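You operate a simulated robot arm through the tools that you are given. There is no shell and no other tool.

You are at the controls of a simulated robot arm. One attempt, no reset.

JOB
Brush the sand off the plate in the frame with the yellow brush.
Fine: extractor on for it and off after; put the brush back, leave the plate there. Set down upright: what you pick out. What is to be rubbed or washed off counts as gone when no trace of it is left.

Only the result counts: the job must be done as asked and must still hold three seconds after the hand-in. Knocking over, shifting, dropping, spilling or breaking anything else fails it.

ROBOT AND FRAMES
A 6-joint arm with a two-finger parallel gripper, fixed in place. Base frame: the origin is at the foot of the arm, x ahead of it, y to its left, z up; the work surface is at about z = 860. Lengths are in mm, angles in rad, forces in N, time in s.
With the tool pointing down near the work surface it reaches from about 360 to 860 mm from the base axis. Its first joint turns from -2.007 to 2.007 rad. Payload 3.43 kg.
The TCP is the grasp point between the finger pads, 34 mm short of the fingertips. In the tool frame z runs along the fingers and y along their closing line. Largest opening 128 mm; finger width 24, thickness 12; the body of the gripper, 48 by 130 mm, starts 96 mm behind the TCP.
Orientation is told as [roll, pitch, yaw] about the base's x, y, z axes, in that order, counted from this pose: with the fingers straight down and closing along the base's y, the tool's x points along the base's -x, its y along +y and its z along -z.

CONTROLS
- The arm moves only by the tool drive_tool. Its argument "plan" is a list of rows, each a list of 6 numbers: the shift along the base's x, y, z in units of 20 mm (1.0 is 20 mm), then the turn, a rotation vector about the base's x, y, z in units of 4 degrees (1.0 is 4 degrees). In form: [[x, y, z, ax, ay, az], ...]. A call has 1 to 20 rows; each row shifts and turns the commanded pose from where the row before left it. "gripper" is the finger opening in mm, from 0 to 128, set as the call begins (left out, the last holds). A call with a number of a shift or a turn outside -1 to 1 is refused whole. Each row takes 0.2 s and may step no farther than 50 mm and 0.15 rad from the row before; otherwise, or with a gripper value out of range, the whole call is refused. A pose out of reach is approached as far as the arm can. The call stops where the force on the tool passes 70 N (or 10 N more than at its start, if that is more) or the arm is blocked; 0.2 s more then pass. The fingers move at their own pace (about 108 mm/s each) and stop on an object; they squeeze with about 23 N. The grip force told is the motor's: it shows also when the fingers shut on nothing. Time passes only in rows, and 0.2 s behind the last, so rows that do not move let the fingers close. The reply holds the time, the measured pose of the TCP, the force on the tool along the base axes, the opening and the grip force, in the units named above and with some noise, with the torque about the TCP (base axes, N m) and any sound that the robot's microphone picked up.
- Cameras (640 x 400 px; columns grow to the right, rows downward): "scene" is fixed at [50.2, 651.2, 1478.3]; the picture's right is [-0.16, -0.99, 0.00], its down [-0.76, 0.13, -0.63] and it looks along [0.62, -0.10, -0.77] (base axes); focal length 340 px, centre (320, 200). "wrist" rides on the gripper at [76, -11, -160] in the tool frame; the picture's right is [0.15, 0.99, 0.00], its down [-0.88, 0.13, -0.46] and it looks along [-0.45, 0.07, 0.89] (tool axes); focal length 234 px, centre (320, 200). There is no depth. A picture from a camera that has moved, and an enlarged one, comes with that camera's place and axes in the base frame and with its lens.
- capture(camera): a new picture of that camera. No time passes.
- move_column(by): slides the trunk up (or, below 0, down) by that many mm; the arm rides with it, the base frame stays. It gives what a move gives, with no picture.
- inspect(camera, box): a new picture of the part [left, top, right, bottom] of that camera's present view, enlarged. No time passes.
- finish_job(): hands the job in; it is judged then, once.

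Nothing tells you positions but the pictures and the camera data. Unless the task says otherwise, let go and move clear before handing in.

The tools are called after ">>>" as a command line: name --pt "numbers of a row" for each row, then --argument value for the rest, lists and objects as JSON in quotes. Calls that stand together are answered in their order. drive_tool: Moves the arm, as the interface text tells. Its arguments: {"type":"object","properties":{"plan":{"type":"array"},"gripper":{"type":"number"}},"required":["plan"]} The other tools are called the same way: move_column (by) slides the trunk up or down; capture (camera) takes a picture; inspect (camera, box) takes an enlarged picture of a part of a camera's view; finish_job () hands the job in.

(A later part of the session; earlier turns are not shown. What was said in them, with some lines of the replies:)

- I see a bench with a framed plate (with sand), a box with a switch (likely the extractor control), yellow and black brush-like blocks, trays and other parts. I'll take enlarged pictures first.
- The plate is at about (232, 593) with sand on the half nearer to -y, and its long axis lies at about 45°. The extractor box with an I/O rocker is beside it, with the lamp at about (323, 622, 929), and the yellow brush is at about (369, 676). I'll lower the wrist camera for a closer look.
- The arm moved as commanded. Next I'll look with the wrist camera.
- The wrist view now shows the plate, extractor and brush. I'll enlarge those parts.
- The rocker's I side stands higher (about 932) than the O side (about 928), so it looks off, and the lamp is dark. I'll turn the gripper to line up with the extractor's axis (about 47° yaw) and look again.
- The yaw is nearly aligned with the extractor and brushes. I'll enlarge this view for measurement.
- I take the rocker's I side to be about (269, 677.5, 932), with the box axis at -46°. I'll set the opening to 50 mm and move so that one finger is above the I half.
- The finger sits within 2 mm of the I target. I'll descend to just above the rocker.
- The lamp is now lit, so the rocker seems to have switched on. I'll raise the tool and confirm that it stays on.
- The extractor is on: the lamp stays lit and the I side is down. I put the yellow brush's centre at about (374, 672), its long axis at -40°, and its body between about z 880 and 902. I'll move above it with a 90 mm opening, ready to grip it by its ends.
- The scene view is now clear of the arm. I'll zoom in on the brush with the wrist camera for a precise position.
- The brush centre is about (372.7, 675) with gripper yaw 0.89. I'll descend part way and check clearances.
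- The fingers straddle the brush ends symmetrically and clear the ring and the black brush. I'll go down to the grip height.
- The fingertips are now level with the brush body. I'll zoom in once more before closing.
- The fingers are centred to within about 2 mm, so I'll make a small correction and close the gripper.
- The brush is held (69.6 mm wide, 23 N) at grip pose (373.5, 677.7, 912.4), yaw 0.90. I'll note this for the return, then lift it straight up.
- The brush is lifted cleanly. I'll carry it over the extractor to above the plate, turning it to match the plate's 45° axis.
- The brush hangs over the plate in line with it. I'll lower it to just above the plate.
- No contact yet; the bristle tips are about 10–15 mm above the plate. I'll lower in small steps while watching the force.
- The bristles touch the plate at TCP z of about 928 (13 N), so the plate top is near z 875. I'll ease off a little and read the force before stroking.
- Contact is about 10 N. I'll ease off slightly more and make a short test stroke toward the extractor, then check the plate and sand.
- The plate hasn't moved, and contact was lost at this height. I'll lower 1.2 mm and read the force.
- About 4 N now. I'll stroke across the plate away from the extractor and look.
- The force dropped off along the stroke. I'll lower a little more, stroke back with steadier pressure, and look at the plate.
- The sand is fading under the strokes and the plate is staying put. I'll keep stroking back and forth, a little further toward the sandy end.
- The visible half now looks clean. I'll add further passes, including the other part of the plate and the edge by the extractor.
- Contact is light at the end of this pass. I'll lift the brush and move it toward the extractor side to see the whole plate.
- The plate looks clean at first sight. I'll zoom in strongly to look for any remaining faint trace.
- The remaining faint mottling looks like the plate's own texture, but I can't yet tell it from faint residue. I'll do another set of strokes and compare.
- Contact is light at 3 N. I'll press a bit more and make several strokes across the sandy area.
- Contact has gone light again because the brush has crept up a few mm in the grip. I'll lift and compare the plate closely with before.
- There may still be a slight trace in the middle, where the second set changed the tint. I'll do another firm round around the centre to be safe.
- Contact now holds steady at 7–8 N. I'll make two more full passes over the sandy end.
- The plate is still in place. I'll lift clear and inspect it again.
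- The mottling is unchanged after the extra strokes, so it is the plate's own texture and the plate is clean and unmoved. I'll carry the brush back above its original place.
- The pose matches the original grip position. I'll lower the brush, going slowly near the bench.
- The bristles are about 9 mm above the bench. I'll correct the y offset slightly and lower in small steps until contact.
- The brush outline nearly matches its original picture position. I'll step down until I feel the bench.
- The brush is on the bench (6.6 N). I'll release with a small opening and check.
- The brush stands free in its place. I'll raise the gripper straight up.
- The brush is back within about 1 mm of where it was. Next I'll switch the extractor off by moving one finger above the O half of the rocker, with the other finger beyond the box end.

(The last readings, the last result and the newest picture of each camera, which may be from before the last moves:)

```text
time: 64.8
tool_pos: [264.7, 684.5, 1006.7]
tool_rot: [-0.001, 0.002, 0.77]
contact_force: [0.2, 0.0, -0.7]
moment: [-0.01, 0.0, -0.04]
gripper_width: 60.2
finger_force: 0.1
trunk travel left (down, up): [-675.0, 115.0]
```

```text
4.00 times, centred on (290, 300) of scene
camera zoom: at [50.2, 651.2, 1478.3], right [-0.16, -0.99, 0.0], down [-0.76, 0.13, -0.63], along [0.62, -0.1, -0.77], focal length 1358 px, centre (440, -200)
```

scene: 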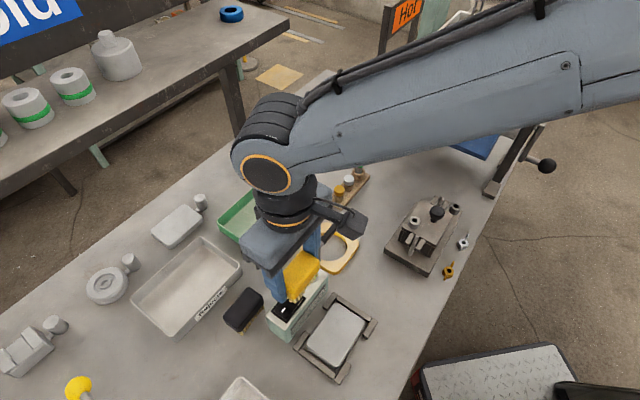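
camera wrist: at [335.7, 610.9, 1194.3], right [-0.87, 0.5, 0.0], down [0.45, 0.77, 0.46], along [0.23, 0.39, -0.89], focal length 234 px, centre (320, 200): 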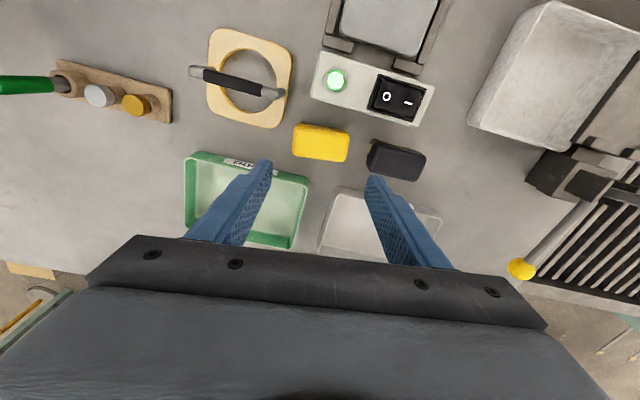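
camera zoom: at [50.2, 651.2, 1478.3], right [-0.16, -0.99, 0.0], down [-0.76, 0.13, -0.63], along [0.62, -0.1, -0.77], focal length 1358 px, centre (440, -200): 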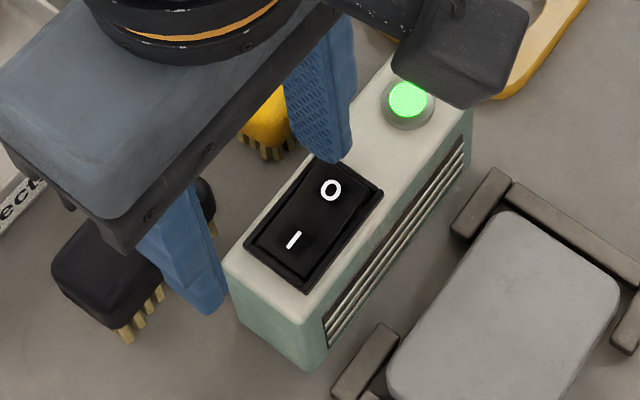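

The finger is about 2 mm off in y. I'll correct that and descend to just above the O side, then check the lamp.

>>> drive_tool --pt "0 -0.12 -0.5 0 0 0" --pt "0 0 -0.5 0 0 0" --pt "0 0 -0.4 0 0 0" --pt "0 0 -0.2 0 0 0"

>>> inspect --camera "wrist" --box '[180, 90, 380, 230]'

>>> inspect --camera "scene" --box '[240, 250, 340, 350]'

```text
time: 65.8
tool_pos: [264.5, 679.5, 975.4]
tool_rot: [-0.001, 0.001, 0.77]
contact_force: [0.2, -1.1, 0.8]
moment: [-0.02, -0.07, 0.0]
gripper_width: 60.2
finger_force: 0.3
trunk travel left (down, up): [-675.0, 115.0]
```

```text
2.86 times, centred on (280, 160) of wrist
camera zoom: at [218.7, 618.9, 1134.8], right [-0.79, 0.61, 0.0], down [0.54, 0.71, 0.46], along [0.28, 0.36, -0.89], focal length 669 px, centre (434, 314)
```

zoom: 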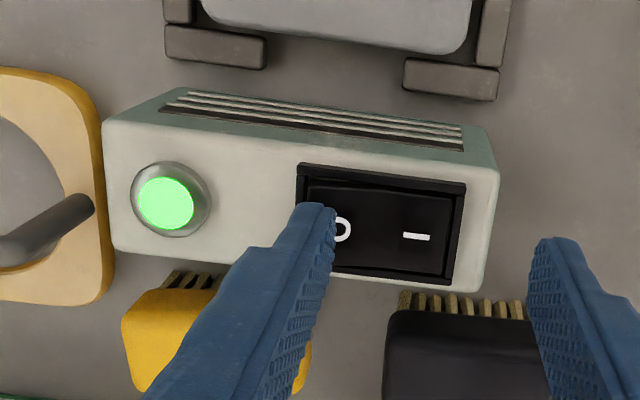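

```text
4.00 times, centred on (290, 300) of scene
camera zoom: at [50.2, 651.2, 1478.3], right [-0.16, -0.99, 0.0], down [-0.76, 0.13, -0.63], along [0.62, -0.1, -0.77], focal length 1358 px, centre (440, -200)
```

zoom: 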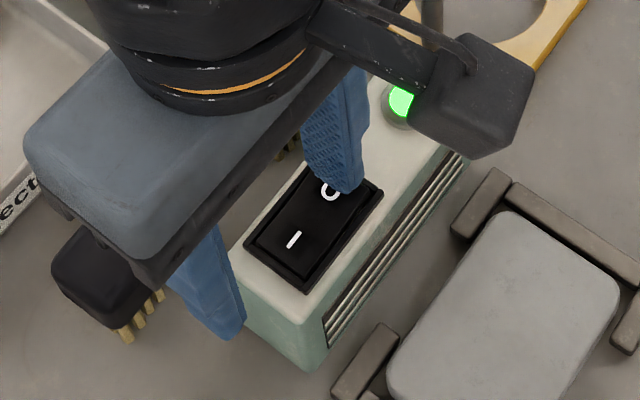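

The lamp is still on. I'll nudge the finger slightly toward the O mark's centre and press down in small steps.

>>> drive_tool --pt "-0.06 0.11 -0.1 0 0 0" --pt "0 0 -0.1 0 0 0"

>>> inspect --camera "wrist" --box '[180, 90, 380, 230]'

```text
time: 66.4
tool_pos: [264.1, 681.9, 971.5]
tool_rot: [-0.001, -0.001, 0.77]
contact_force: [-0.4, -1.6, 3.0]
moment: [-0.16, -0.01, -0.02]
gripper_width: 60.4
finger_force: 0.2
trunk travel left (down, up): [-675.0, 115.0]
```

```text
2.86 times, centred on (280, 160) of wrist
camera zoom: at [217.6, 620.6, 1131.4], right [-0.79, 0.61, 0.0], down [0.54, 0.71, 0.46], along [0.28, 0.36, -0.89], focal length 669 px, centre (434, 314)
```

zoom: 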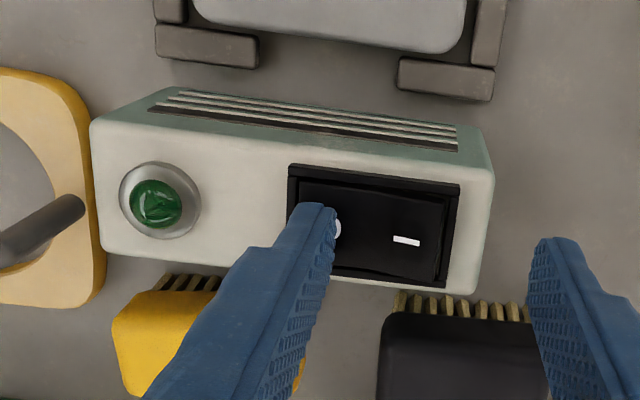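

The lamp is dark, so the extractor is off. I'll raise the gripper clear and check everything.

>>> drive_tool --pt "0 0 0.5 0 0 0" --pt "0 0 1 0 0 0" --pt "0 0 1 0 0 0" --pt "0 0 1 0 0 0" --pt "0 0 1 0 0 0" --pt "0 0 1 0 0 0" --pt "0 0 1 0 0 0"

>>> inspect --camera "wrist" --box '[180, 60, 440, 230]'

>>> capture --camera "scene"

```text
time: 68.0
tool_pos: [265.5, 680.8, 1102.6]
tool_rot: [-0.001, 0.001, 0.77]
contact_force: [-0.3, -0.5, 0.6]
moment: [-0.01, -0.03, 0.0]
gripper_width: 60.3
finger_force: 0.0
trunk travel left (down, up): [-675.0, 115.0]
```

```text
2.35 times, centred on (310, 145) of wrist
camera zoom: at [219.3, 619.8, 1262.5], right [-0.79, 0.61, 0.0], down [0.54, 0.71, 0.46], along [0.28, 0.36, -0.89], focal length 551 px, centre (344, 329)
```

zoom: 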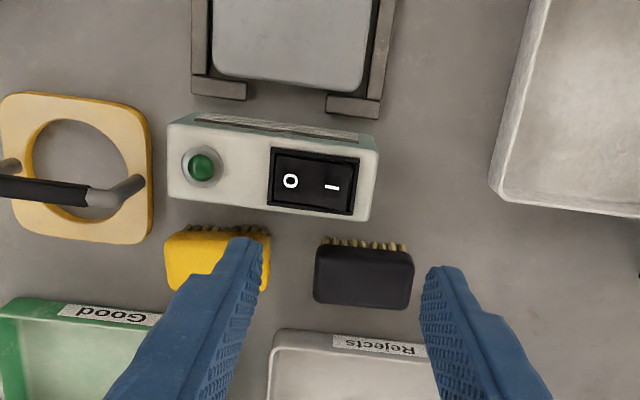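

```text
taken
```

scene: 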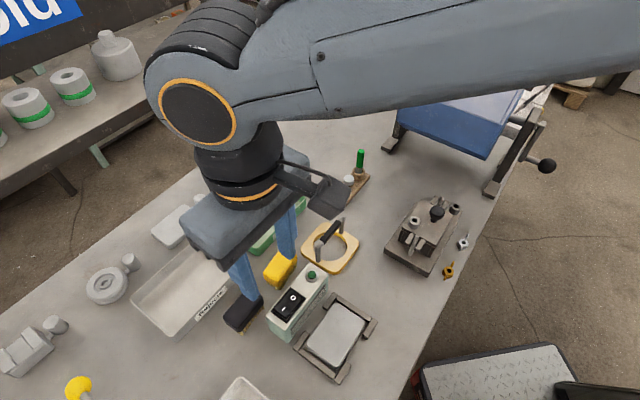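

The extractor is off and the lamp is dark. I'll move the arm clear toward its starting pose and do a final overall check.

>>> drive_tool --pt "0 0 1 0 0 0" --pt "0 0 1 0 0 0" --pt "0 -0.9 0.8 0 0 -0.95" --pt "0 -0.9 0.8 0 0 -0.95" --pt "0 -0.9 0.8 0 0 -0.95" --pt "0 -0.9 0.8 0 0 -0.95" --pt "0 -0.9 0.8 0 0 -0.95" --pt "0 -0.9 0 0 0 -0.95" --pt "0 -0.9 0 0 0 -0.95" --pt "0 -0.9 0 0 0 -0.95" --pt "0 -0.9 0 0 0 -0.95" --pt "0 -0.9 0 0 0 -0.95"

>>> capture --camera "scene"

>>> inspect --camera "scene" --box '[220, 220, 400, 400]'

>>> inspect --camera "scene" --box '[310, 295, 365, 365]'

```text
time: 70.6
tool_pos: [264.6, 500.7, 1220.9]
tool_rot: [0.0, 0.0, 0.106]
contact_force: [-0.2, 0.0, 0.5]
moment: [-0.04, 0.03, 0.04]
gripper_width: 60.1
finger_force: 0.0
trunk travel left (down, up): [-675.0, 115.0]
```

```text
taken
```

scene: 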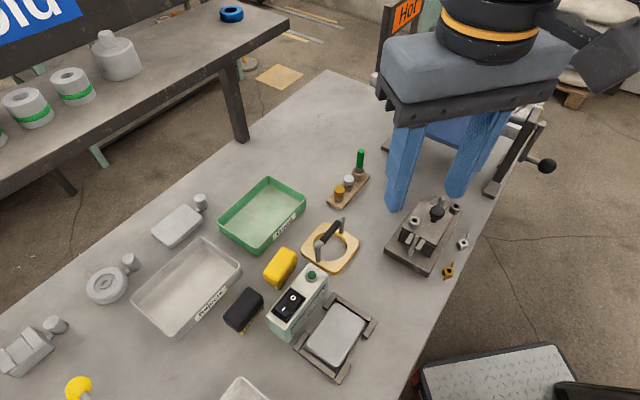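

```text
2.22 times, centred on (310, 310) of scene
camera zoom: at [50.2, 651.2, 1478.3], right [-0.16, -0.99, 0.0], down [-0.76, 0.13, -0.63], along [0.62, -0.1, -0.77], focal length 754 px, centre (342, -44)
```

zoom: 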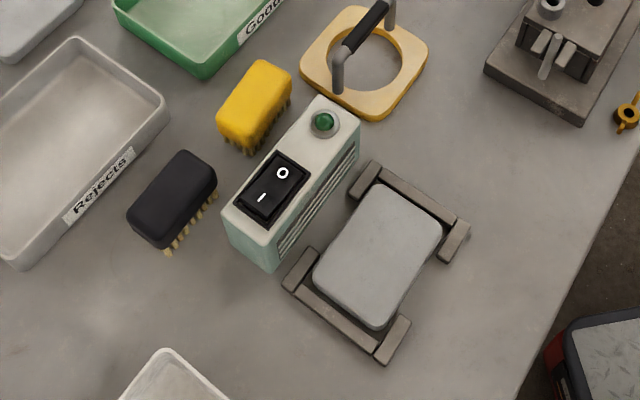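

```text
5.71 times, centred on (338, 330) of scene
camera zoom: at [50.2, 651.2, 1478.3], right [-0.16, -0.99, 0.0], down [-0.76, 0.13, -0.63], along [0.62, -0.1, -0.77], focal length 1940 px, centre (220, -543)
```

zoom: 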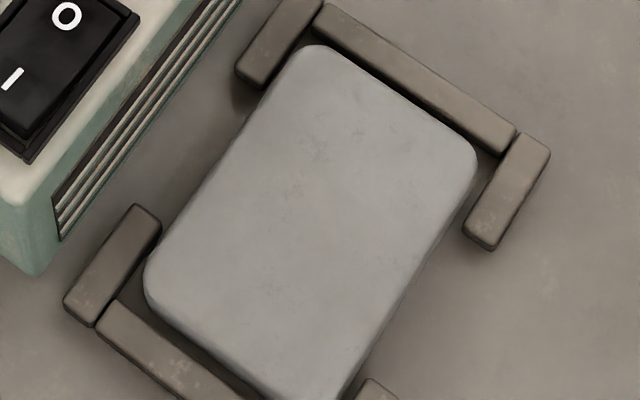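

The final check matches the start: the plate is clean and in its frame, the yellow brush stands upright in its place, the extractor is off, and nothing else has moved. I'm handing in.

>>> finish_job

```text
The job is handed in.
```

The sand is off the plate, and I've handed the job in. The tool only confirmed that it was handed in; it gave no verdict.

- **Plate:** it's still in its frame and hasn't moved. The faint mottling left on it didn't change with more brushing, so I took it to be the plate's own surface, not sand.
- **Extractor:** I switched it on before brushing and off afterwards. Its lamp is dark.
- **Brush:** the yellow brush stands upright, within about 1 mm of where it was.
- **Everything else:** nothing else looks moved compared with the first picture, and the arm is clear of the bench.
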